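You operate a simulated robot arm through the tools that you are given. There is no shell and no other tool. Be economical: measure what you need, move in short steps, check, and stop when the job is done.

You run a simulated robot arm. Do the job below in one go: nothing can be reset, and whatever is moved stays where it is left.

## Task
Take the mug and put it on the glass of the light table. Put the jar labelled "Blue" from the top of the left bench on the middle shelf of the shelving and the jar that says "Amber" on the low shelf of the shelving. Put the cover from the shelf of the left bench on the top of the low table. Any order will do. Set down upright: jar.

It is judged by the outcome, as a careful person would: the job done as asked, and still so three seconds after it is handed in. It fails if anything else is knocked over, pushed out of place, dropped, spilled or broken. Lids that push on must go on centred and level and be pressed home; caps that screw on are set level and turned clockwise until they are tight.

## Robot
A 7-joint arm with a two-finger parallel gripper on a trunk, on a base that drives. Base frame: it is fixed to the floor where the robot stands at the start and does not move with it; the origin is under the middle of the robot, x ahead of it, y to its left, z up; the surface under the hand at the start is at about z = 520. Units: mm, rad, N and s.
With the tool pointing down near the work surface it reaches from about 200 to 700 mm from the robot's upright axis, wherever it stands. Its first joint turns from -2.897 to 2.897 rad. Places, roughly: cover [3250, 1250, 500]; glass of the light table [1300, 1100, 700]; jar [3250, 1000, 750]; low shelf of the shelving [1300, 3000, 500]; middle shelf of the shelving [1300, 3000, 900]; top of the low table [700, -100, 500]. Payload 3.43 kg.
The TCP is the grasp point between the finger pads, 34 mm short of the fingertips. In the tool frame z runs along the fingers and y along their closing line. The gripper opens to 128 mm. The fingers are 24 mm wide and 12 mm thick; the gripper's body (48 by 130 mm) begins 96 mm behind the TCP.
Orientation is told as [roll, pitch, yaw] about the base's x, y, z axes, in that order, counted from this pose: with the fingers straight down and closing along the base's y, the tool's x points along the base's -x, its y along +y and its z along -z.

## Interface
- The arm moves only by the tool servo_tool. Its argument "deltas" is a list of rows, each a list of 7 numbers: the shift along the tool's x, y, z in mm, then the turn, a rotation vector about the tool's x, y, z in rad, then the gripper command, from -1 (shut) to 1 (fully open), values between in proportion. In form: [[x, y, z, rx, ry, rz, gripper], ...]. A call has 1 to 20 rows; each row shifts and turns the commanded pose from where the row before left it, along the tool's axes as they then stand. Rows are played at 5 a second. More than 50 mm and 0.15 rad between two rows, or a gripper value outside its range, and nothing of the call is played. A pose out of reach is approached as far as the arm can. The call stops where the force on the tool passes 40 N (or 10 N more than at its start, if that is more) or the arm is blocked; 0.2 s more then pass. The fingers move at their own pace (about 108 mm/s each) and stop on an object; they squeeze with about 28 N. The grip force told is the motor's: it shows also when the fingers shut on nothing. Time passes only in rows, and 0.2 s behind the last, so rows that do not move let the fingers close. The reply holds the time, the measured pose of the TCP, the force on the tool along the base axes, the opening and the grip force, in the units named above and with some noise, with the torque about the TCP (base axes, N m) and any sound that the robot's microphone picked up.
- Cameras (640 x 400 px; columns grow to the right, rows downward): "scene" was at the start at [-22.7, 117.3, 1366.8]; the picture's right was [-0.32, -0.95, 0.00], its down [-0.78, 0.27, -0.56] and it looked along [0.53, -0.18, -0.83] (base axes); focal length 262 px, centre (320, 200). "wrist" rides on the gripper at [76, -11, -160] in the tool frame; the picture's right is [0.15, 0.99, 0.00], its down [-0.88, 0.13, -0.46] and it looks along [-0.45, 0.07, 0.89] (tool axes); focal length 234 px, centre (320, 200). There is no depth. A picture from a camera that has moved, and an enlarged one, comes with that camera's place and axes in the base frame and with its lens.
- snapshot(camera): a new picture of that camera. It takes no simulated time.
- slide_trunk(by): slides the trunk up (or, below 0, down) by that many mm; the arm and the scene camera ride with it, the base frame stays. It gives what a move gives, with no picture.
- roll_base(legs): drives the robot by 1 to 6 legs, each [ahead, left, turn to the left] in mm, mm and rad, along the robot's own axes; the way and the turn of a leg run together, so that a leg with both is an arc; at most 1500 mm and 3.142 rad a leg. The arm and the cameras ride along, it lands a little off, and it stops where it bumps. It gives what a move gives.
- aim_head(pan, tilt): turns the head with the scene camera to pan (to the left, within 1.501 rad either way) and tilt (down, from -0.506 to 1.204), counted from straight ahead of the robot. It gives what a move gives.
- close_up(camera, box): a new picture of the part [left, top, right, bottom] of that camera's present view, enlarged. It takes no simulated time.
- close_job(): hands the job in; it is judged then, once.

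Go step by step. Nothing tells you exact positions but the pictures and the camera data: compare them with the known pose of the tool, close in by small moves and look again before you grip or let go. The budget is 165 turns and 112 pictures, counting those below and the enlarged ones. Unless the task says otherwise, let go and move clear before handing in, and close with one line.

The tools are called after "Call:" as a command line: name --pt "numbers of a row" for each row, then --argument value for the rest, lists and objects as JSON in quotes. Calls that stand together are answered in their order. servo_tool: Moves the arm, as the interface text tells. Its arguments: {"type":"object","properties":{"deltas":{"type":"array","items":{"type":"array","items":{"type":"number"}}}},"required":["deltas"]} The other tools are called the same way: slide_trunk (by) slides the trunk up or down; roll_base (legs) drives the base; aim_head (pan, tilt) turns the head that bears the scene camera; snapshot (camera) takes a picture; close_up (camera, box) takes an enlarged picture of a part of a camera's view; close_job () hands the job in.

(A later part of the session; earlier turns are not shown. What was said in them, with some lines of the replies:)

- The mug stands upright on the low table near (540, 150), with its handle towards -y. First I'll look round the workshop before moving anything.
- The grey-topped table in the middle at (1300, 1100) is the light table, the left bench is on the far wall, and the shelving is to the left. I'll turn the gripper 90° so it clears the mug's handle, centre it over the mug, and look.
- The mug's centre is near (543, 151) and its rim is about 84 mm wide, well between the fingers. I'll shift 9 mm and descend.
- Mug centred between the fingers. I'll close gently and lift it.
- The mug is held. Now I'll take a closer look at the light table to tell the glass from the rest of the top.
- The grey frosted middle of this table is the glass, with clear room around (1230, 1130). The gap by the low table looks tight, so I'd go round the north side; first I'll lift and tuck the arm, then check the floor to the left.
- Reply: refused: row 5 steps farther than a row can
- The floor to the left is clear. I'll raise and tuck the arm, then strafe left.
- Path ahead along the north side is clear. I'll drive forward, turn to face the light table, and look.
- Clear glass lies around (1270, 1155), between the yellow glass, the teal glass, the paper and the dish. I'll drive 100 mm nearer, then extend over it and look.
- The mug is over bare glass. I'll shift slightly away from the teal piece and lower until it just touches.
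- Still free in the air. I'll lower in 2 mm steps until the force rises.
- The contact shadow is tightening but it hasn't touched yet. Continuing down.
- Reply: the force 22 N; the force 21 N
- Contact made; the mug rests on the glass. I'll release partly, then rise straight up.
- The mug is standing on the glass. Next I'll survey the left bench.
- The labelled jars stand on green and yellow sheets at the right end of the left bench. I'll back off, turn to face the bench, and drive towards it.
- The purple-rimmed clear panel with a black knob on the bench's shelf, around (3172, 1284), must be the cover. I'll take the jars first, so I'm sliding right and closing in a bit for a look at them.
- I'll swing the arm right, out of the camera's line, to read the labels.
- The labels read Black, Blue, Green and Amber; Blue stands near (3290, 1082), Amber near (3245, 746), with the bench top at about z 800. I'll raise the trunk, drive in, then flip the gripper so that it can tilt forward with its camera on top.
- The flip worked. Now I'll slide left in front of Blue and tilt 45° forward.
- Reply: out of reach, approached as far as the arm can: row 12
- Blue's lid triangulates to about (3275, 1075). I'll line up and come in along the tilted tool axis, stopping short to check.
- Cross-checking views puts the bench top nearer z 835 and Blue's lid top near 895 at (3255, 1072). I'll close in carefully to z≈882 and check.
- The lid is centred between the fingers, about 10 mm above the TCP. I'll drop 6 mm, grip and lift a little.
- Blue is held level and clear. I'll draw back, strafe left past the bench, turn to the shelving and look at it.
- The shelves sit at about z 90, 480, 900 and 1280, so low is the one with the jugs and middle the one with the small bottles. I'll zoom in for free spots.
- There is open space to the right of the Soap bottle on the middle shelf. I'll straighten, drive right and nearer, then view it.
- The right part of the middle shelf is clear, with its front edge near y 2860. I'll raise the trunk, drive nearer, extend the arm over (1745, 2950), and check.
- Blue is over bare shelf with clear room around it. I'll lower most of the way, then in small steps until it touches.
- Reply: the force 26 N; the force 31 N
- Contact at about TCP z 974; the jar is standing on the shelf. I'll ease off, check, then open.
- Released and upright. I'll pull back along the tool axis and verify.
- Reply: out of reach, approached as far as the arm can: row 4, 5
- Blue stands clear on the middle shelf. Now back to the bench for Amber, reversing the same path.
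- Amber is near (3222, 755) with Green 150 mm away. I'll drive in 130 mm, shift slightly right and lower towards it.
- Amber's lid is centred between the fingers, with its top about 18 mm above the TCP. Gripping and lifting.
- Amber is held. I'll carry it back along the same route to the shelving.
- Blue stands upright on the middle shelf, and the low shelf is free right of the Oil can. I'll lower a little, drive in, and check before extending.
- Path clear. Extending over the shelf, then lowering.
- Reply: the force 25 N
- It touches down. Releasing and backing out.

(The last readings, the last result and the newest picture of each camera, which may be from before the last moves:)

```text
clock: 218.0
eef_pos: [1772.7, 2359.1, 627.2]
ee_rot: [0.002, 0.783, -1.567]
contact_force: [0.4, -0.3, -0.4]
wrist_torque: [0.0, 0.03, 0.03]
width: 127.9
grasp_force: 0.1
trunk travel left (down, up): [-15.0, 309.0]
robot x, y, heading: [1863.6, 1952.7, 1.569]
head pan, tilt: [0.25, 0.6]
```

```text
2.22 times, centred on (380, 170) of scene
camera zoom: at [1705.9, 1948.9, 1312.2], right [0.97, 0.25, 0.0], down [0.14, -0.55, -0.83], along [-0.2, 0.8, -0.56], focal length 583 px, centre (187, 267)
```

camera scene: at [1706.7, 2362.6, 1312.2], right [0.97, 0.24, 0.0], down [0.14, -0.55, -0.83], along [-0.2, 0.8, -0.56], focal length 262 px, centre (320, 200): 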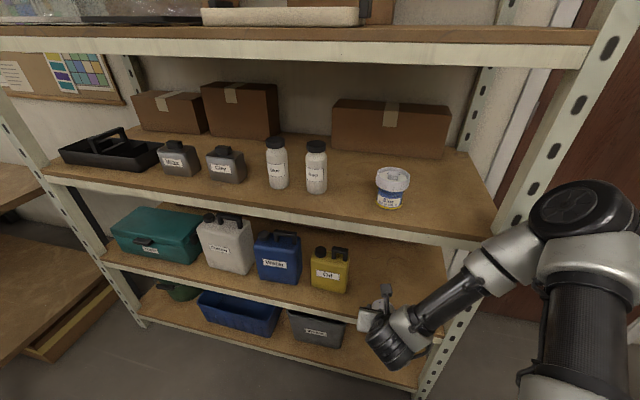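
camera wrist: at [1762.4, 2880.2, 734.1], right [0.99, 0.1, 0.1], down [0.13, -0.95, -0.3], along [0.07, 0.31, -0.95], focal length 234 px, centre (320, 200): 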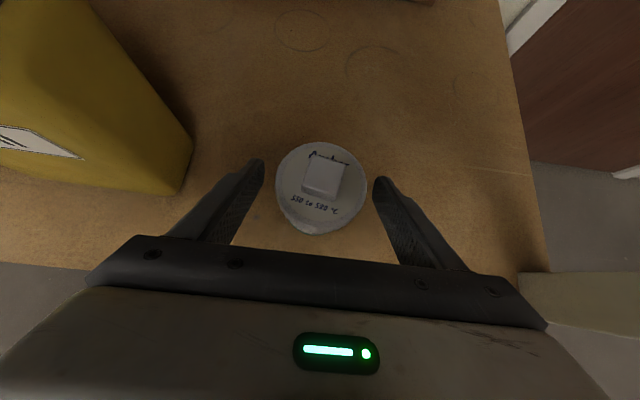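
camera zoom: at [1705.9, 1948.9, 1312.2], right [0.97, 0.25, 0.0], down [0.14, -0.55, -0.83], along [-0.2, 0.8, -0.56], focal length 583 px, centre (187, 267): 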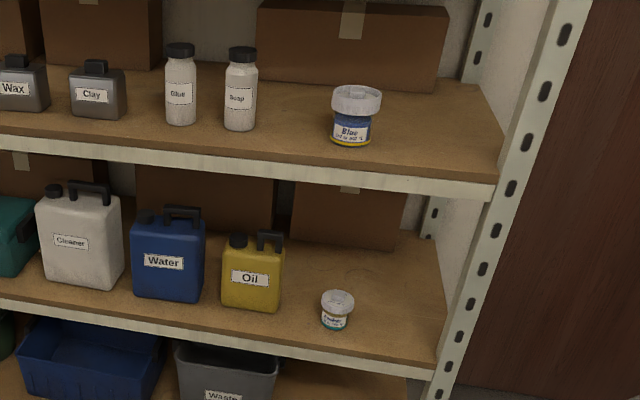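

Both jars stand upright where asked. Now the cover: driving to the bench in front of it and looking in under the top.

Call:
roll_base --legs '[[0, 0, -1.569], [400, 0, 0], [0, -750, 0], [200, 0, 0]]'

Call:
aim_head --pan 0.15 --tilt 0.75

Call:
snapshot --camera "scene"

Call:
snapshot --camera "wrist"

```text
clock: 232.8
eef_pos: [2886.3, 1316.4, 626.7]
ee_rot: [0.002, 0.783, -3.126]
contact_force: [0.6, -0.3, 0.1]
wrist_torque: [-0.01, 0.01, -0.02]
width: 127.8
grasp_force: 0.1
trunk travel left (down, up): [-15.0, 309.0]
robot x, y, heading: [2478.5, 1211.7, 0.006]
head pan, tilt: [0.25, 0.6]
```

```text
clock: 233.5
eef_pos: [2884.7, 1316.6, 627.0]
ee_rot: [0.002, 0.784, -3.129]
contact_force: [0.2, -0.1, 0.2]
wrist_torque: [-0.01, -0.03, -0.01]
width: 128.1
grasp_force: 0.1
trunk travel left (down, up): [-15.0, 309.0]
robot x, y, heading: [2480.0, 1215.0, 0.01]
head pan, tilt: [0.15, 0.75]
```

```text
50 pictures are left
camera scene: at [2470.4, 1367.4, 1299.3], right [0.16, -0.99, 0.0], down [-0.67, -0.11, -0.73], along [0.72, 0.12, -0.68], focal length 262 px, centre (320, 200)
```

scene: 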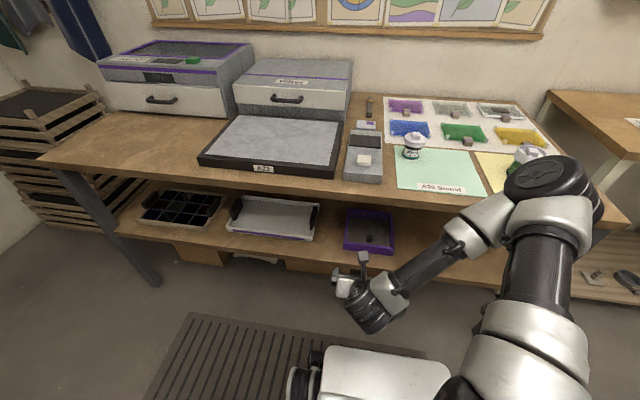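

```text
49 pictures are left
camera wrist: at [2826.9, 1326.3, 794.2], right [0.12, -0.99, 0.1], down [-0.94, -0.14, -0.3], along [0.31, -0.06, -0.95], focal length 234 px, centre (320, 200)
```

wrist: 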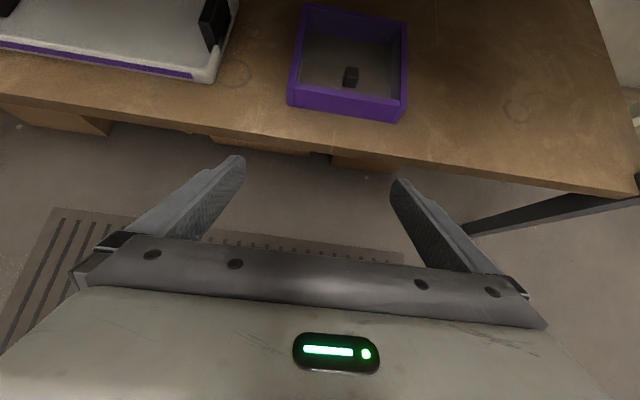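

Call:
close_up --camera "wrist" --box '[260, 0, 440, 140]'

Call:
close_up --camera "scene" --box '[310, 190, 430, 280]'

```text
2.86 times, centred on (350, 70) of wrist
camera zoom: at [2826.9, 1326.3, 794.2], right [0.12, -0.99, 0.1], down [-0.94, -0.14, -0.3], along [0.31, -0.06, -0.95], focal length 669 px, centre (234, 571)
```

zoom: 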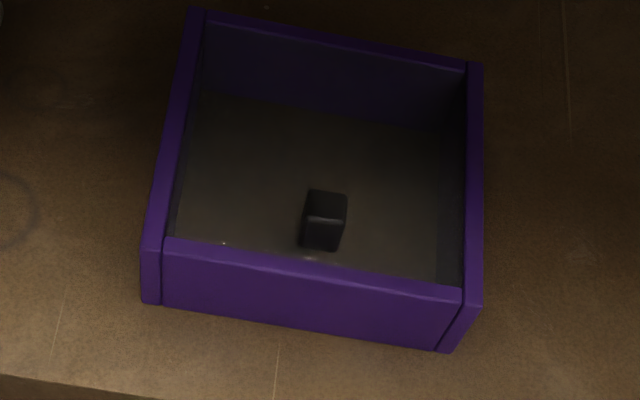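

```text
4.44 times, centred on (370, 235) of scene
camera zoom: at [2470.4, 1367.4, 1299.3], right [0.16, -0.99, 0.0], down [-0.67, -0.11, -0.73], along [0.72, 0.12, -0.68], focal length 1166 px, centre (98, 44)
```

zoom: 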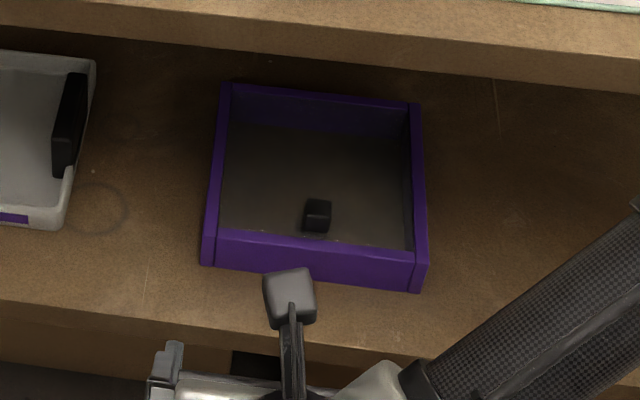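

The purple item is a shallow frame with a small black knob over its dark panel. I need a closer look to learn how the knob sits, so I'll bring the wrist camera nearer.

Call:
roll_base --legs '[[60, -30, -0.012]]'

Call:
servo_tool --pt "0 0 30 0 0 0 1" --pt "0 0 25 0 0.1 0 1" --pt "0 0 0 0 0.12 0 1" --pt "0 0 0 0 0.12 0 1" --pt "0 0 0 0 0 0 1"

Call:
snapshot --camera "wrist"

```text
clock: 234.5
eef_pos: [2945.7, 1281.9, 628.2]
ee_rot: [0.001, 0.784, -3.139]
contact_force: [1.3, 0.1, -0.4]
wrist_torque: [0.0, -0.01, 0.0]
width: 128.3
grasp_force: 0.1
trunk travel left (down, up): [-15.0, 309.0]
robot x, y, heading: [2538.9, 1187.9, 0.001]
head pan, tilt: [0.15, 0.75]
```

```text
clock: 235.7
eef_pos: [2985.7, 1281.4, 587.6]
ee_rot: [0.003, 1.125, -3.139]
contact_force: [-0.5, 0.4, -0.1]
wrist_torque: [0.02, 0.0, 0.01]
width: 127.9
grasp_force: 0.1
trunk travel left (down, up): [-15.0, 309.0]
robot x, y, heading: [2539.3, 1184.2, 0.002]
head pan, tilt: [0.15, 0.75]
```

```text
46 pictures are left
camera wrist: at [2874.6, 1292.7, 725.5], right [0.06, -0.99, 0.13], down [-0.79, -0.13, -0.6], along [0.61, -0.07, -0.79], focal length 234 px, centre (320, 200)
```

wrist: 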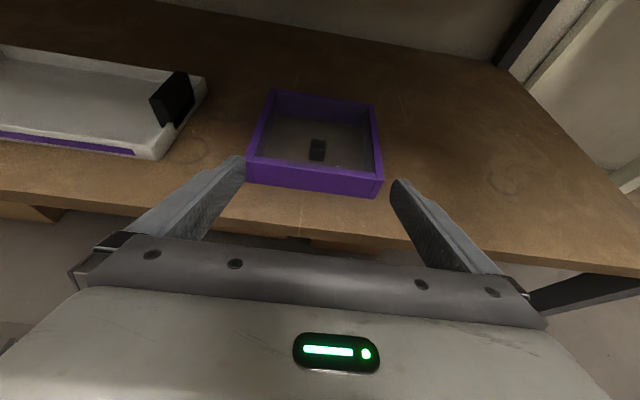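

Call:
close_up --camera "wrist" --box '[235, 80, 395, 205]'

```text
3.20 times, centred on (315, 142) of wrist
camera zoom: at [2874.6, 1292.7, 725.5], right [0.06, -0.99, 0.13], down [-0.79, -0.13, -0.6], along [0.61, -0.07, -0.79], focal length 749 px, centre (336, 384)
```

zoom: 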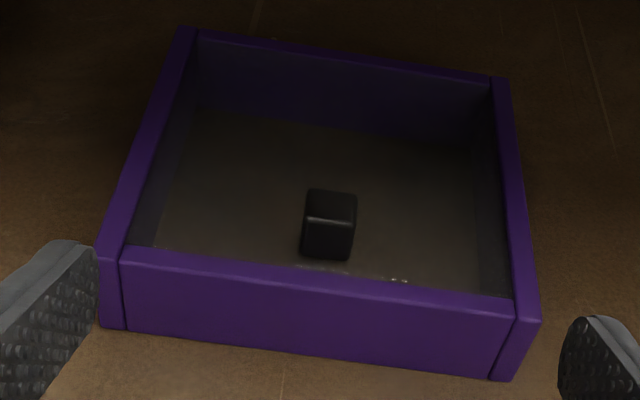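

The knob stands on the clear top near the cover's front edge, around (3098, 1284, 535). It sits too far under the bench top for a vertical grip, so I'll first pinch the knob from the front and draw the cover a little way out.

Call:
servo_tool --pt "8 -3 25 0 0 0 0" --pt "0 0 35 0 0 0 -0.1" --pt "0 0 0 0 0 0 -0.1"

Call:
snapshot --camera "wrist"

Call:
close_up --camera "scene" --box '[310, 190, 430, 280]'

```text
clock: 236.5
eef_pos: [3042.7, 1286.4, 569.1]
ee_rot: [0.004, 1.124, -3.138]
contact_force: [-0.9, 0.2, 0.7]
wrist_torque: [0.02, -0.02, 0.01]
width: 57.5
grasp_force: 0.0
trunk travel left (down, up): [-15.0, 309.0]
robot x, y, heading: [2537.4, 1185.3, 0.0]
head pan, tilt: [0.15, 0.75]
```

```text
44 pictures are left
camera wrist: at [2932.5, 1297.7, 706.9], right [0.07, -0.99, 0.13], down [-0.79, -0.13, -0.6], along [0.61, -0.07, -0.79], focal length 234 px, centre (320, 200)
```

wrist: 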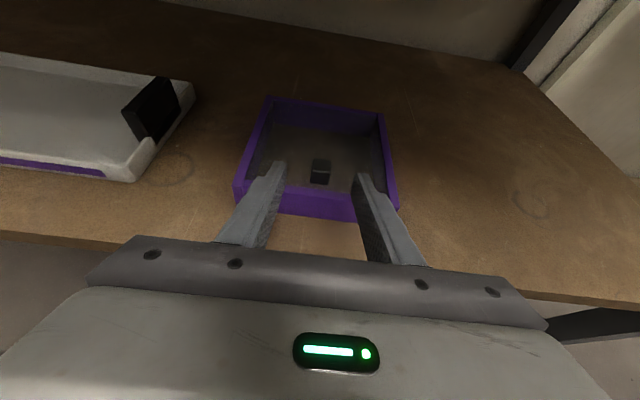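

```text
4.44 times, centred on (370, 235) of scene
camera zoom: at [2531.5, 1338.3, 1299.3], right [0.15, -0.99, 0.0], down [-0.67, -0.1, -0.73], along [0.72, 0.11, -0.68], focal length 1166 px, centre (98, 44)
```

zoom: 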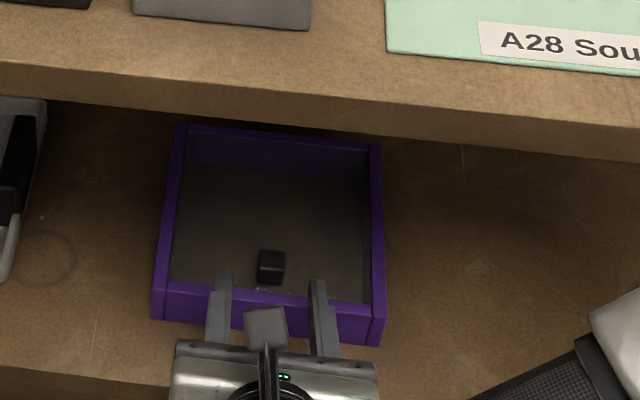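

Call:
servo_tool --pt "0 0 18 0 0 0 -0.1" --pt "0 0 17 0 0 0 -0.1" --pt "0 0 0 0 0 0 -0.1"

Call:
close_up --camera "wrist" --box '[235, 80, 395, 205]'

Call:
close_up --camera "scene" --box '[310, 190, 430, 280]'

```text
clock: 237.3
eef_pos: [3074.5, 1285.9, 553.0]
ee_rot: [0.001, 1.125, -3.138]
contact_force: [0.0, -0.1, 1.2]
wrist_torque: [0.02, 0.01, 0.02]
width: 57.7
grasp_force: 0.1
trunk travel left (down, up): [-15.0, 309.0]
robot x, y, heading: [2534.8, 1182.6, -0.003]
head pan, tilt: [0.15, 0.75]
```

```text
3.20 times, centred on (315, 142) of wrist
camera zoom: at [2963.7, 1297.2, 691.4], right [0.06, -0.99, 0.13], down [-0.79, -0.13, -0.6], along [0.61, -0.07, -0.79], focal length 749 px, centre (336, 384)
```

zoom: 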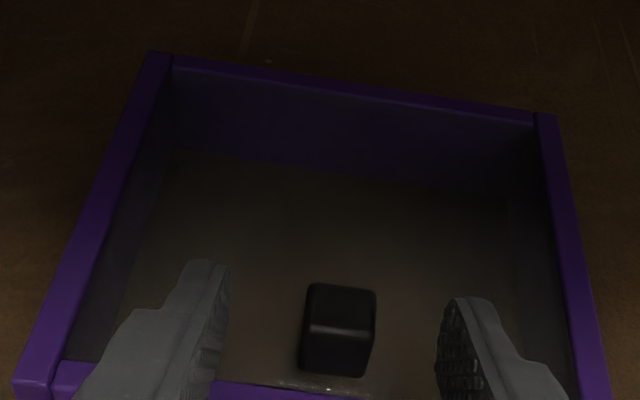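

```text
4.44 times, centred on (370, 235) of scene
camera zoom: at [2531.5, 1338.3, 1299.3], right [0.15, -0.99, 0.0], down [-0.67, -0.1, -0.73], along [0.72, 0.11, -0.68], focal length 1166 px, centre (98, 44)
```

zoom: 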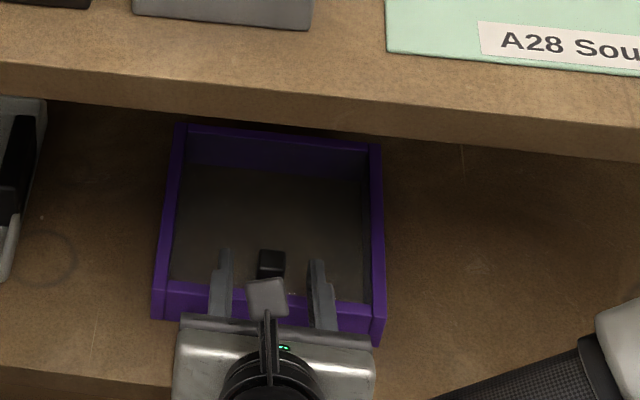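

The tips look level with the knob in both views. I'll close gently and read the width.

Call:
servo_tool --pt "0 0 0 0 0 0 -0.5" --pt "0 0 0 0 0 0 -1" --pt "0 0 0 0 0 0 -1"

Call:
close_up --camera "wrist" --box '[235, 80, 395, 205]'

```text
clock: 238.1
eef_pos: [3073.9, 1286.7, 553.6]
ee_rot: [0.002, 1.125, -3.138]
contact_force: [0.0, 0.6, -0.1]
wrist_torque: [0.01, -0.01, 0.02]
width: 0.3
grasp_force: 28.0
trunk travel left (down, up): [-15.0, 309.0]
robot x, y, heading: [2539.2, 1185.9, -0.002]
head pan, tilt: [0.15, 0.75]
```

```text
3.20 times, centred on (315, 142) of wrist
camera zoom: at [2963.5, 1297.2, 691.5], right [0.06, -0.99, 0.13], down [-0.79, -0.13, -0.6], along [0.61, -0.07, -0.79], focal length 749 px, centre (336, 384)
```

zoom: 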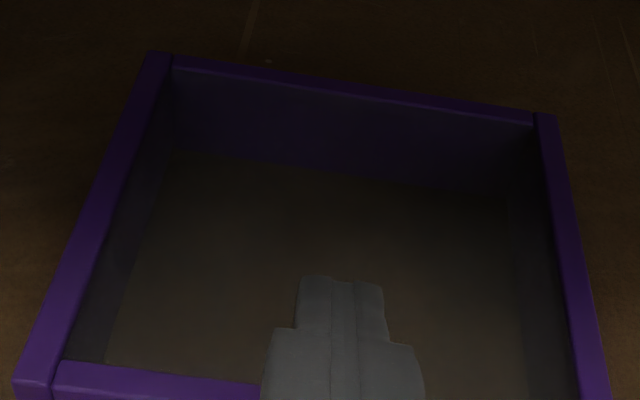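

The fingers shut on nothing, so the knob sits lower, on a recessed panel around z 500. I'll back off, return to 45° to clear the front wall, and come in lower.

Call:
servo_tool --pt "0 0 -20 0 0 0 -0.1" --pt "0 0 -20 0 0 0 -0.1" --pt "0 0 0 0 -0.113 0 -0.1" --pt "0 0 0 0 -0.113 0 -0.1" --pt "0 0 0 0 -0.113 0 -0.1" --pt "23 1 0 0 0 0 -0.1" --pt "0 0 25 0 0 0 -0.1" --pt "0 0 25 0 0 0 -0.1" --pt "0 0 0 0 0 0 -0.1"

Call:
snapshot --camera "wrist"

Call:
close_up --camera "scene" --box '[310, 190, 430, 280]'

```text
clock: 240.1
eef_pos: [3091.3, 1284.3, 553.1]
ee_rot: [0.002, 0.783, -3.136]
contact_force: [-0.2, -0.2, -0.4]
wrist_torque: [0.01, 0.02, -0.02]
width: 57.8
grasp_force: 0.1
trunk travel left (down, up): [-15.0, 309.0]
robot x, y, heading: [2542.5, 1187.0, -0.0]
head pan, tilt: [0.15, 0.75]
```

```text
39 pictures are left
camera wrist: at [3031.8, 1295.4, 719.4], right [0.11, -0.99, 0.1], down [-0.94, -0.13, -0.3], along [0.31, -0.07, -0.95], focal length 234 px, centre (320, 200)
```

wrist: 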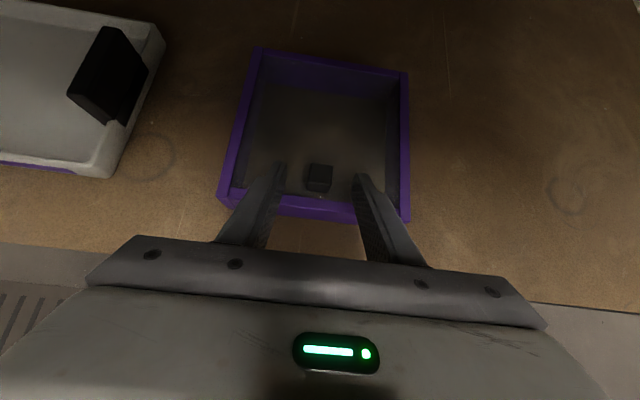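

```text
4.44 times, centred on (370, 235) of scene
camera zoom: at [2531.5, 1338.3, 1299.3], right [0.15, -0.99, 0.0], down [-0.67, -0.1, -0.73], along [0.72, 0.11, -0.68], focal length 1166 px, centre (98, 44)
```

zoom: 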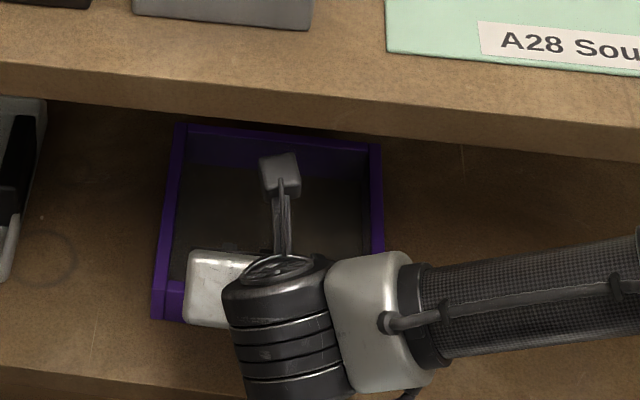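

With this better baseline the knob's top comes out at z≈529 at x≈3121, just below where I closed. I'll go 12 mm further in and close.

Call:
servo_tool --pt "1 0 6 0 0 0 -0.1" --pt "0 0 6 0 0 0 -0.1" --pt "0 0 0 0 0 0 -0.5" --pt "0 0 0 0 0 0 -1" --pt "0 0 0 0 0 0 -1"

Call:
close_up --camera "wrist" --box '[210, 40, 430, 220]'

```text
clock: 241.3
eef_pos: [3099.9, 1282.7, 545.3]
ee_rot: [0.001, 0.785, -3.139]
contact_force: [0.6, -1.0, 0.4]
wrist_torque: [-0.22, 0.0, -0.11]
width: 21.4
grasp_force: 28.8
trunk travel left (down, up): [-15.0, 309.0]
robot x, y, heading: [2540.4, 1187.1, -0.002]
head pan, tilt: [0.15, 0.75]
```

```text
2.22 times, centred on (320, 130) of wrist
camera zoom: at [3040.5, 1295.5, 712.0], right [0.1, -0.99, 0.1], down [-0.94, -0.13, -0.3], along [0.31, -0.07, -0.95], focal length 520 px, centre (320, 356)
```

zoom: 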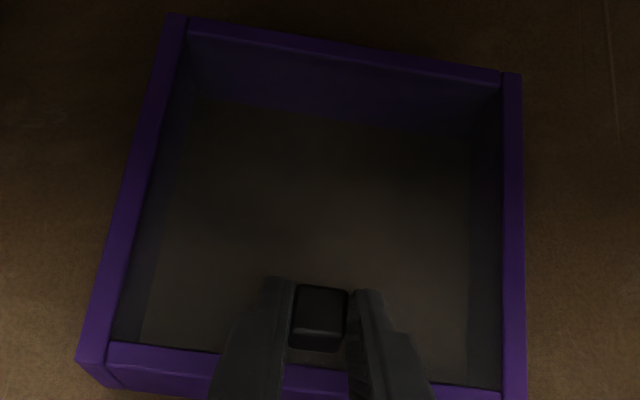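

The knob is gripped at 21 mm width. I'll lift it just 8 mm to see what comes with it and how it hangs.

Call:
servo_tool --pt "3 0 -3 0 0 0 -1" --pt "3 0 -3 0 0 0 -1" --pt "0 0 0 0 0 0 -1"

Call:
close_up --camera "wrist" --box '[210, 40, 430, 220]'

Call:
close_up --camera "scene" --box '[310, 190, 430, 280]'

```text
clock: 242.1
eef_pos: [3096.5, 1283.2, 553.6]
ee_rot: [0.003, 0.784, -3.14]
contact_force: [0.7, 1.0, -3.7]
wrist_torque: [0.01, 0.34, -0.04]
width: 21.7
grasp_force: 28.0
trunk travel left (down, up): [-15.0, 309.0]
robot x, y, heading: [2541.5, 1188.4, 0.003]
head pan, tilt: [0.15, 0.75]
```

```text
2.22 times, centred on (320, 130) of wrist
camera zoom: at [3040.1, 1295.4, 720.0], right [0.11, -0.99, 0.1], down [-0.95, -0.13, -0.3], along [0.31, -0.07, -0.95], focal length 520 px, centre (320, 356)
```

zoom: 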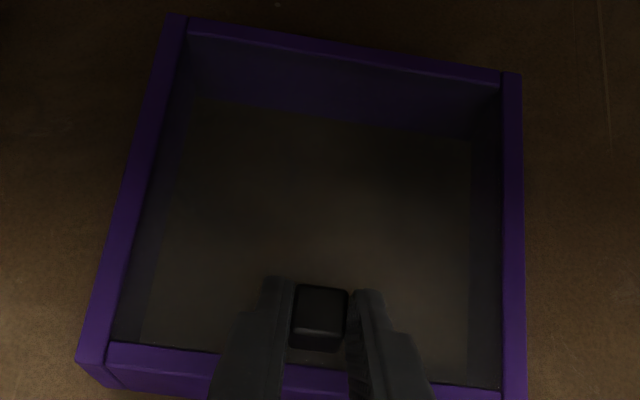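

```text
4.44 times, centred on (370, 235) of scene
camera zoom: at [2531.8, 1338.4, 1299.3], right [0.15, -0.99, 0.0], down [-0.67, -0.1, -0.73], along [0.72, 0.11, -0.68], focal length 1166 px, centre (98, 44)
```

zoom: 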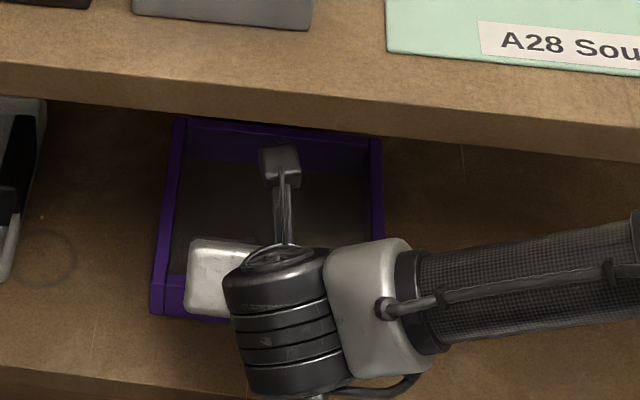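

The whole frame lifted level as one rigid piece of about 0.4 kg, so this is the cover and the grip holds it. I'll lift a bit more and back straight out.

Call:
servo_tool --pt "3 0 -3 0 0 0 -1" --pt "3 0 -3 0 0 0 -1" --pt "3 0 -3 0 0 0 -1" --pt "3 0 -3 0 0 0 -1" --pt "0 0 0 0 0 0 -1"

Call:
roll_base --legs '[[-150, 0, 0], [-150, 0, 0]]'

Call:
snapshot --camera "wrist"

Call:
snapshot --camera "scene"

```text
clock: 243.3
eef_pos: [3098.2, 1283.6, 570.1]
ee_rot: [0.002, 0.784, -3.14]
contact_force: [-1.0, 0.5, -4.4]
wrist_torque: [0.03, 0.32, 0.0]
width: 21.9
grasp_force: 28.3
trunk travel left (down, up): [-15.0, 309.0]
robot x, y, heading: [2538.9, 1182.7, -0.004]
head pan, tilt: [0.15, 0.75]
```

```text
clock: 245.7
eef_pos: [2801.1, 1283.7, 570.2]
ee_rot: [0.002, 0.785, -3.142]
contact_force: [-0.7, 0.2, -3.8]
wrist_torque: [0.0, 0.4, 0.01]
width: 21.8
grasp_force: 28.2
trunk travel left (down, up): [-15.0, 309.0]
robot x, y, heading: [2241.2, 1185.4, -0.003]
head pan, tilt: [0.15, 0.75]
```

```text
34 pictures are left
camera wrist: at [2742.6, 1294.5, 736.9], right [0.1, -0.99, 0.1], down [-0.95, -0.13, -0.3], along [0.31, -0.07, -0.95], focal length 234 px, centre (320, 200)
```

wrist: 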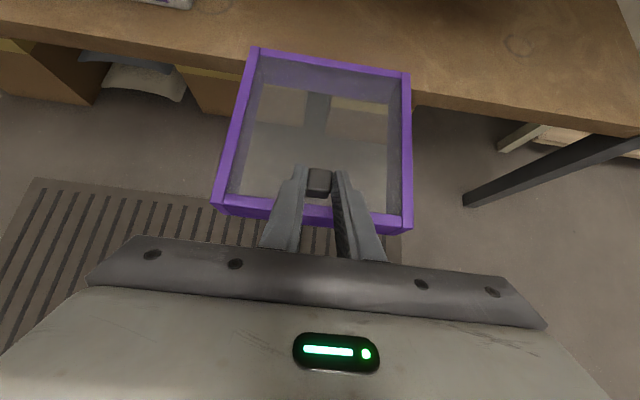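

```text
33 pictures are left
camera scene: at [2234.2, 1338.4, 1299.3], right [0.15, -0.99, 0.0], down [-0.67, -0.1, -0.73], along [0.72, 0.11, -0.68], focal length 262 px, centre (320, 200)
```

scene: 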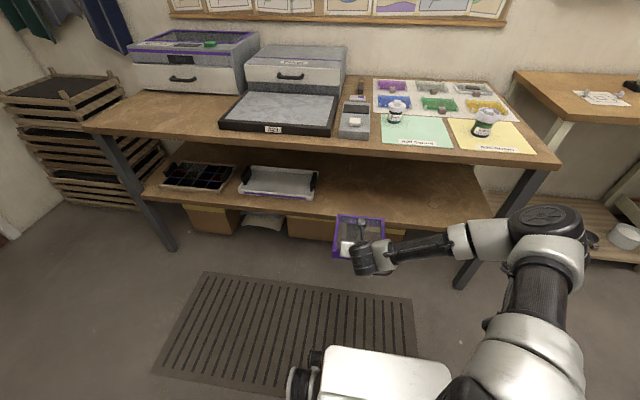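

The cover hangs level, with its clear panel plainly visible. I'll tuck the arm slightly, raise the trunk to clear the light table, and return north-about to the start place.

Call:
servo_tool --pt "-18 0 -18 0 0 0 -1" --pt "-18 0 -18 0 0 0 -1" --pt "-18 0 -18 0 0 0 -1" --pt "-16 0 -16 0 0 0 -1" --pt "0 0 0 0 0 0 -1"

Call:
slide_trunk --by 150

Call:
slide_trunk --by 140

Call:
roll_base --legs '[[0, 765, 0]]'

Call:
snapshot --camera "wrist"

```text
clock: 246.9
eef_pos: [2702.3, 1283.0, 569.2]
ee_rot: [0.001, 0.782, -3.141]
contact_force: [0.5, 0.1, -4.2]
wrist_torque: [0.03, 0.36, 0.01]
width: 21.7
grasp_force: 28.6
trunk travel left (down, up): [-15.0, 309.0]
robot x, y, heading: [2244.4, 1184.0, 0.001]
head pan, tilt: [0.15, 0.75]
```

```text
clock: 248.6
eef_pos: [2702.2, 1283.5, 719.4]
ee_rot: [0.003, 0.785, -3.141]
contact_force: [0.6, 0.9, -3.5]
wrist_torque: [-0.03, 0.31, 0.02]
width: 21.7
grasp_force: 28.3
trunk travel left (down, up): [-165.0, 159.0]
robot x, y, heading: [2239.1, 1186.6, -0.001]
head pan, tilt: [0.15, 0.75]
```

```text
clock: 250.3
eef_pos: [2702.5, 1282.5, 860.0]
ee_rot: [0.002, 0.785, -3.141]
contact_force: [0.0, 0.6, -3.7]
wrist_torque: [0.01, 0.35, -0.01]
width: 21.9
grasp_force: 28.4
trunk travel left (down, up): [-305.0, 19.0]
robot x, y, heading: [2241.1, 1182.4, -0.005]
head pan, tilt: [0.15, 0.75]
```

```text
clock: 258.3
eef_pos: [2701.6, 2072.4, 859.7]
ee_rot: [0.002, 0.784, -3.136]
contact_force: [-1.4, 0.6, -4.8]
wrist_torque: [0.0, 0.36, -0.03]
width: 21.7
grasp_force: 28.0
trunk travel left (down, up): [-305.0, 19.0]
robot x, y, heading: [2240.4, 1971.5, 0.004]
head pan, tilt: [0.15, 0.75]
```

```text
32 pictures are left
camera wrist: at [2643.6, 2083.3, 1026.8], right [0.11, -0.99, 0.1], down [-0.94, -0.13, -0.3], along [0.31, -0.07, -0.95], focal length 234 px, centre (320, 200)
```

wrist: 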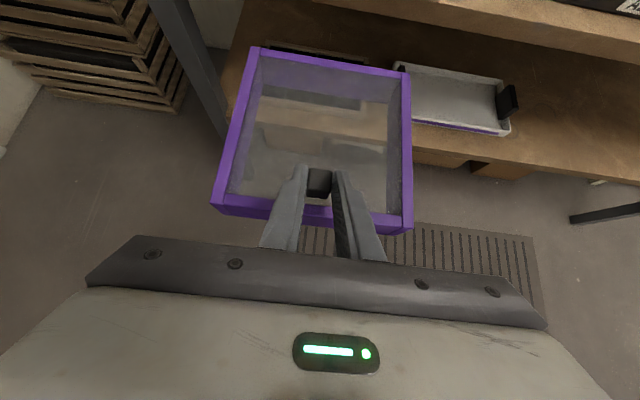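

Call:
roll_base --legs '[[-1200, 0, 0], [-1130, 0, 0]]'

Call:
roll_base --legs '[[0, -1000, 0], [0, -1020, 0]]'

Call:
aim_head --pan 0.2 --tilt 0.9

Call:
snapshot --camera "scene"

Call:
snapshot --camera "wrist"

```text
clock: 269.8
eef_pos: [347.3, 2044.8, 860.2]
ee_rot: [0.002, 0.784, -3.116]
contact_force: [-0.7, -0.6, -5.1]
wrist_torque: [0.02, 0.36, 0.02]
width: 21.6
grasp_force: 28.1
trunk travel left (down, up): [-305.0, 19.0]
robot x, y, heading: [-110.7, 1937.8, 0.024]
head pan, tilt: [0.15, 0.75]
```

```text
clock: 289.3
eef_pos: [380.7, 39.2, 859.2]
ee_rot: [0.003, 0.783, -3.131]
contact_force: [-0.6, -0.1, -4.5]
wrist_torque: [0.03, 0.33, -0.01]
width: 21.9
grasp_force: 28.5
trunk travel left (down, up): [-305.0, 19.0]
robot x, y, heading: [-78.2, -60.3, 0.008]
head pan, tilt: [0.15, 0.75]
```

```text
clock: 290.0
eef_pos: [380.9, 40.2, 859.4]
ee_rot: [0.001, 0.785, -3.131]
contact_force: [0.4, -0.1, -4.0]
wrist_torque: [0.02, 0.35, -0.02]
width: 21.6
grasp_force: 27.7
trunk travel left (down, up): [-305.0, 19.0]
robot x, y, heading: [-77.5, -66.2, 0.008]
head pan, tilt: [0.201, 0.901]
```

```text
31 pictures are left
camera scene: at [-95.3, 92.1, 1577.4], right [0.21, -0.98, 0.0], down [-0.77, -0.16, -0.62], along [0.61, 0.13, -0.78], focal length 262 px, centre (320, 200)
```

scene: 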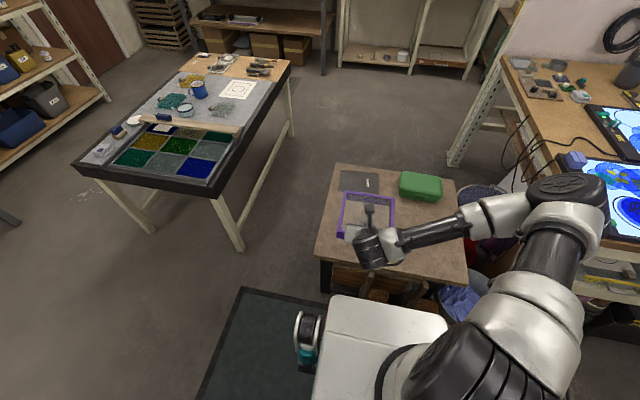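

```text
30 pictures are left
camera wrist: at [322.8, 50.0, 1026.6], right [0.11, -0.99, 0.1], down [-0.94, -0.14, -0.3], along [0.31, -0.07, -0.95], focal length 234 px, centre (320, 200)
```

wrist: 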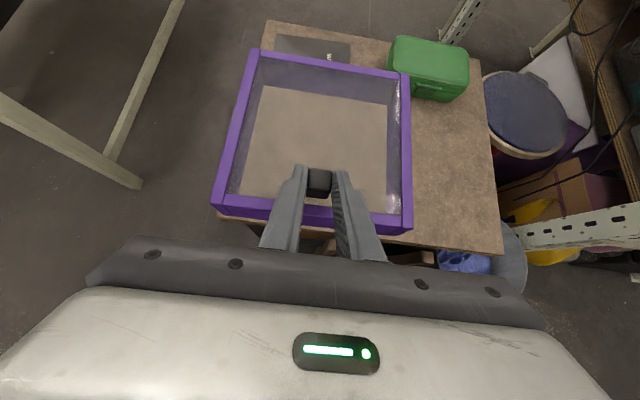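

The mug is standing on the light table, and the low table has ample free room in the middle. I'll drive up to it, extend the arm, and lower the trunk.

Call:
roll_base --legs '[[75, -30, 0]]'

Call:
servo_tool --pt "18 0 18 0 0 0 -1" --pt "18 0 18 0 0 0 -1" --pt "18 0 18 0 0 0 -1" --pt "18 0 18 0 0 0 -1" --pt "0 0 0 0 0 0 -1"

Call:
slide_trunk --by -220

Call:
snapshot --camera "wrist"

Call:
snapshot --camera "scene"

```text
clock: 291.1
eef_pos: [456.9, 9.1, 859.6]
ee_rot: [0.001, 0.784, -3.128]
contact_force: [-1.2, 0.4, -3.6]
wrist_torque: [-0.01, 0.37, 0.0]
width: 22.0
grasp_force: 27.9
trunk travel left (down, up): [-305.0, 19.0]
robot x, y, heading: [-2.6, -89.8, 0.011]
head pan, tilt: [0.201, 0.901]
```

```text
clock: 292.2
eef_pos: [559.0, 11.0, 860.3]
ee_rot: [0.001, 0.783, -3.131]
contact_force: [0.1, 0.7, -3.1]
wrist_torque: [0.0, 0.35, 0.0]
width: 21.5
grasp_force: 28.1
trunk travel left (down, up): [-305.0, 19.0]
robot x, y, heading: [-1.5, -93.1, 0.006]
head pan, tilt: [0.201, 0.901]
```

```text
clock: 294.6
eef_pos: [558.7, 10.7, 640.0]
ee_rot: [0.001, 0.785, -3.129]
contact_force: [0.6, -0.4, -4.6]
wrist_torque: [-0.02, 0.37, -0.02]
width: 21.6
grasp_force: 27.5
trunk travel left (down, up): [-85.0, 239.0]
robot x, y, heading: [-2.5, -90.5, 0.009]
head pan, tilt: [0.201, 0.901]
```

```text
29 pictures are left
camera wrist: at [500.4, 22.1, 807.7], right [0.11, -0.99, 0.1], down [-0.94, -0.14, -0.3], along [0.31, -0.06, -0.95], focal length 234 px, centre (320, 200)
```

wrist: 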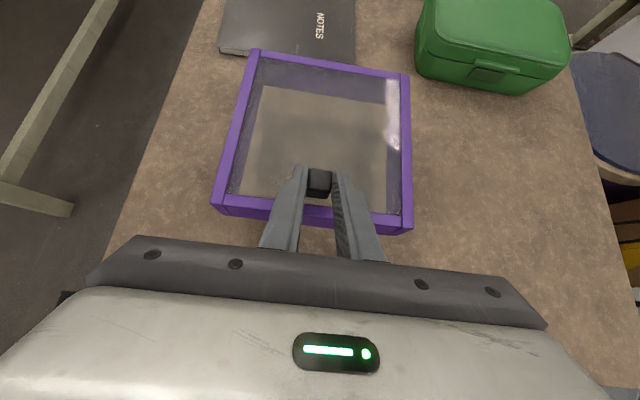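

```text
28 pictures are left
camera scene: at [-19.6, 63.1, 1357.4], right [0.21, -0.98, 0.0], down [-0.77, -0.16, -0.62], along [0.61, 0.13, -0.78], focal length 262 px, centre (320, 200)
```

scene: 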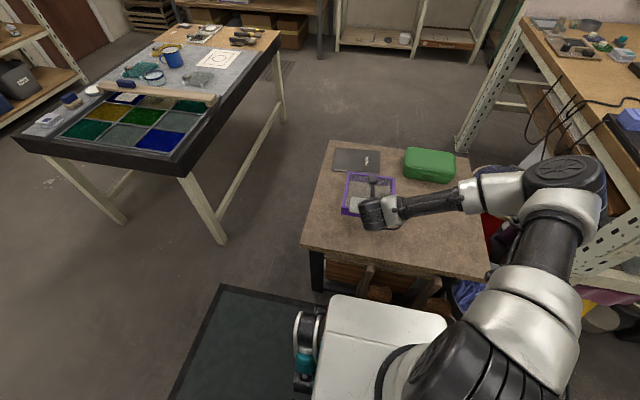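

The cover is over free table, well short of the notebook and the green box. Lowering to contact.

Call:
servo_tool --pt "-9 0 9 0 0 0 -1" --pt "-9 0 9 0 0 0 -1" --pt "-6 0 6 0 0 0 -1" --pt "0 0 0 0 0 0 -1"

Call:
servo_tool --pt "-2 0 2 0 0 0 -1" --pt "-2 0 2 0 0 0 -1" --pt "-2 0 2 0 0 0 -1" --pt "0 0 0 0 0 0 -1"

Call:
servo_tool --pt "-2 0 2 0 0 0 -1" --pt "-2 0 2 0 0 0 -1" --pt "0 0 0 0 0 0 -1"

```text
clock: 295.6
eef_pos: [561.2, 11.3, 608.2]
ee_rot: [0.002, 0.783, -3.129]
contact_force: [-0.6, -0.4, -2.7]
wrist_torque: [0.05, 0.02, -0.03]
width: 22.0
grasp_force: 28.4
trunk travel left (down, up): [-85.0, 239.0]
robot x, y, heading: [-7.2, -91.8, 0.007]
head pan, tilt: [0.201, 0.901]
```

```text
clock: 296.6
eef_pos: [559.1, 10.4, 602.0]
ee_rot: [0.002, 0.789, -3.13]
contact_force: [1.9, -0.6, 19.2]
wrist_torque: [0.0, -0.38, 0.06]
width: 21.7
grasp_force: 27.7
trunk travel left (down, up): [-85.0, 239.0]
robot x, y, heading: [-0.8, -92.1, 0.01]
head pan, tilt: [0.201, 0.901]
```

```text
clock: 297.4
eef_pos: [559.3, 11.3, 595.8]
ee_rot: [0.001, 0.791, -3.132]
contact_force: [-7.4, -4.3, 38.5]
wrist_torque: [-0.04, 0.04, -0.07]
width: 22.0
grasp_force: 27.7
trunk travel left (down, up): [-85.0, 239.0]
robot x, y, heading: [-1.6, -90.8, 0.011]
head pan, tilt: [0.201, 0.901]
```

It's down. I'll ease the pressure and look before releasing.

Call:
servo_tool --pt "3 0 -3 0 0 0 -1" --pt "0 0 0 0 0 0 -1"

Call:
close_up --camera "wrist" --box '[200, 30, 430, 240]'

Call:
close_up --camera "scene" --box '[300, 140, 440, 250]'

```text
clock: 298.0
eef_pos: [557.7, 10.9, 596.2]
ee_rot: [0.002, 0.783, -3.129]
contact_force: [5.0, -1.6, 7.8]
wrist_torque: [0.56, -0.63, -0.12]
width: 21.8
grasp_force: 28.4
trunk travel left (down, up): [-85.0, 239.0]
robot x, y, heading: [0.8, -92.3, 0.009]
head pan, tilt: [0.201, 0.901]
```

```text
1.90 times, centred on (315, 135) of wrist
camera zoom: at [500.3, 21.9, 763.7], right [0.11, -0.99, 0.1], down [-0.94, -0.14, -0.3], along [0.31, -0.06, -0.95], focal length 446 px, centre (330, 324)
```

zoom: 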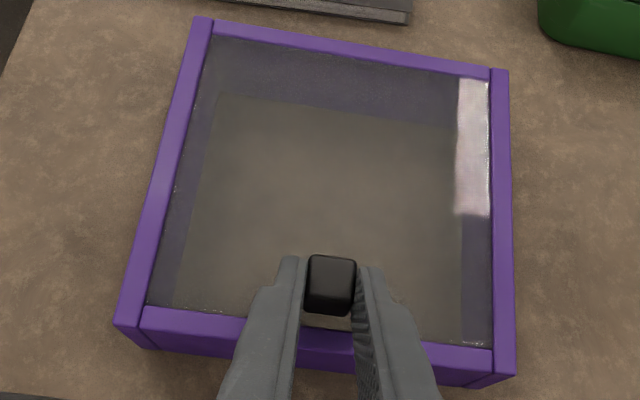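

```text
3.64 times, centred on (370, 195) of scene
camera zoom: at [-20.4, 63.0, 1357.1], right [0.21, -0.98, 0.0], down [-0.77, -0.16, -0.62], along [0.61, 0.13, -0.78], focal length 954 px, centre (138, 218)
```

zoom: 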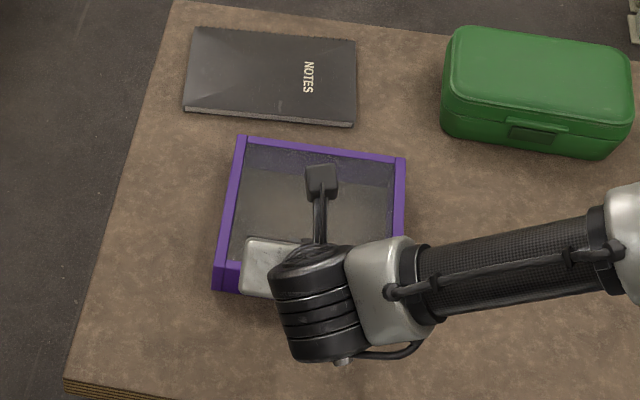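

The cover lies flat on the table. Releasing and moving clear.

Call:
servo_tool --pt "1.5 0 -1.5 0 0 0 -0.6" --pt "0 0 0 0 0 0 -0.1" --pt "0 0 0 0 0 0 -0.1" --pt "5 0 -20 0 0 0 -0.1" --pt "5 0 -40 0 0 0 -0.1" --pt "10 0 -40 0 0 0 -0.1" --pt "20 0 -40 0 0 0 -0.1" --pt "0 0 -40 0 0 0 -0.1" --pt "0 0 0 0 0 0 0"

Call:
snapshot --camera "wrist"

Call:
snapshot --camera "scene"

```text
clock: 300.0
eef_pos: [460.7, 9.2, 755.9]
ee_rot: [0.003, 0.784, -3.131]
contact_force: [0.2, 0.5, 0.2]
wrist_torque: [0.01, -0.02, -0.02]
width: 64.1
grasp_force: 0.1
trunk travel left (down, up): [-85.0, 239.0]
robot x, y, heading: [-3.7, -88.7, 0.008]
head pan, tilt: [0.201, 0.901]
```

```text
25 pictures are left
camera wrist: at [402.1, 20.0, 922.0], right [0.11, -0.99, 0.11], down [-0.94, -0.14, -0.3], along [0.31, -0.07, -0.95], focal length 234 px, centre (320, 200)
```

wrist: 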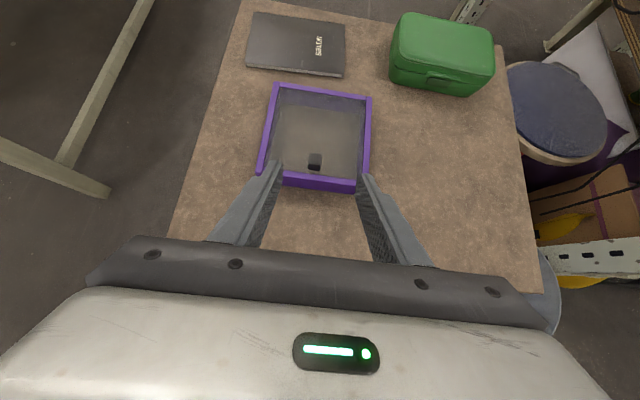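

```text
24 pictures are left
camera scene: at [-20.0, 63.1, 1357.4], right [0.21, -0.98, 0.0], down [-0.77, -0.16, -0.62], along [0.61, 0.13, -0.78], focal length 262 px, centre (320, 200)
```

scene: 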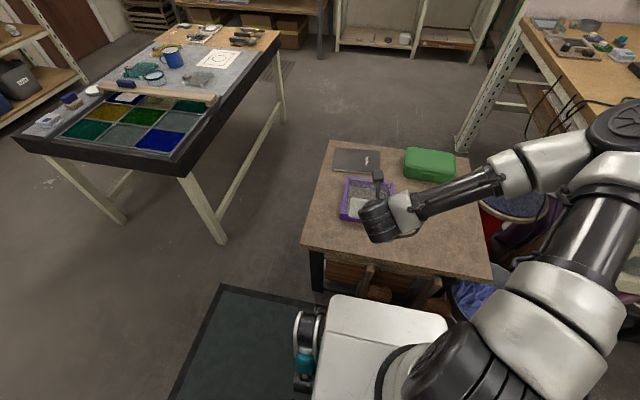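

The cover lies flat on the low table, and the arm is clear of it. The mug stands on the light table's glass, and both jars were upright on their shelves when last seen, so I'm handing in.

Call:
close_job

```text
The job is handed in.
```

The job is handed in: the mug is on the light table's glass, Blue is on the middle shelf and Amber on the low shelf (both upright), and the cover is on the low table.
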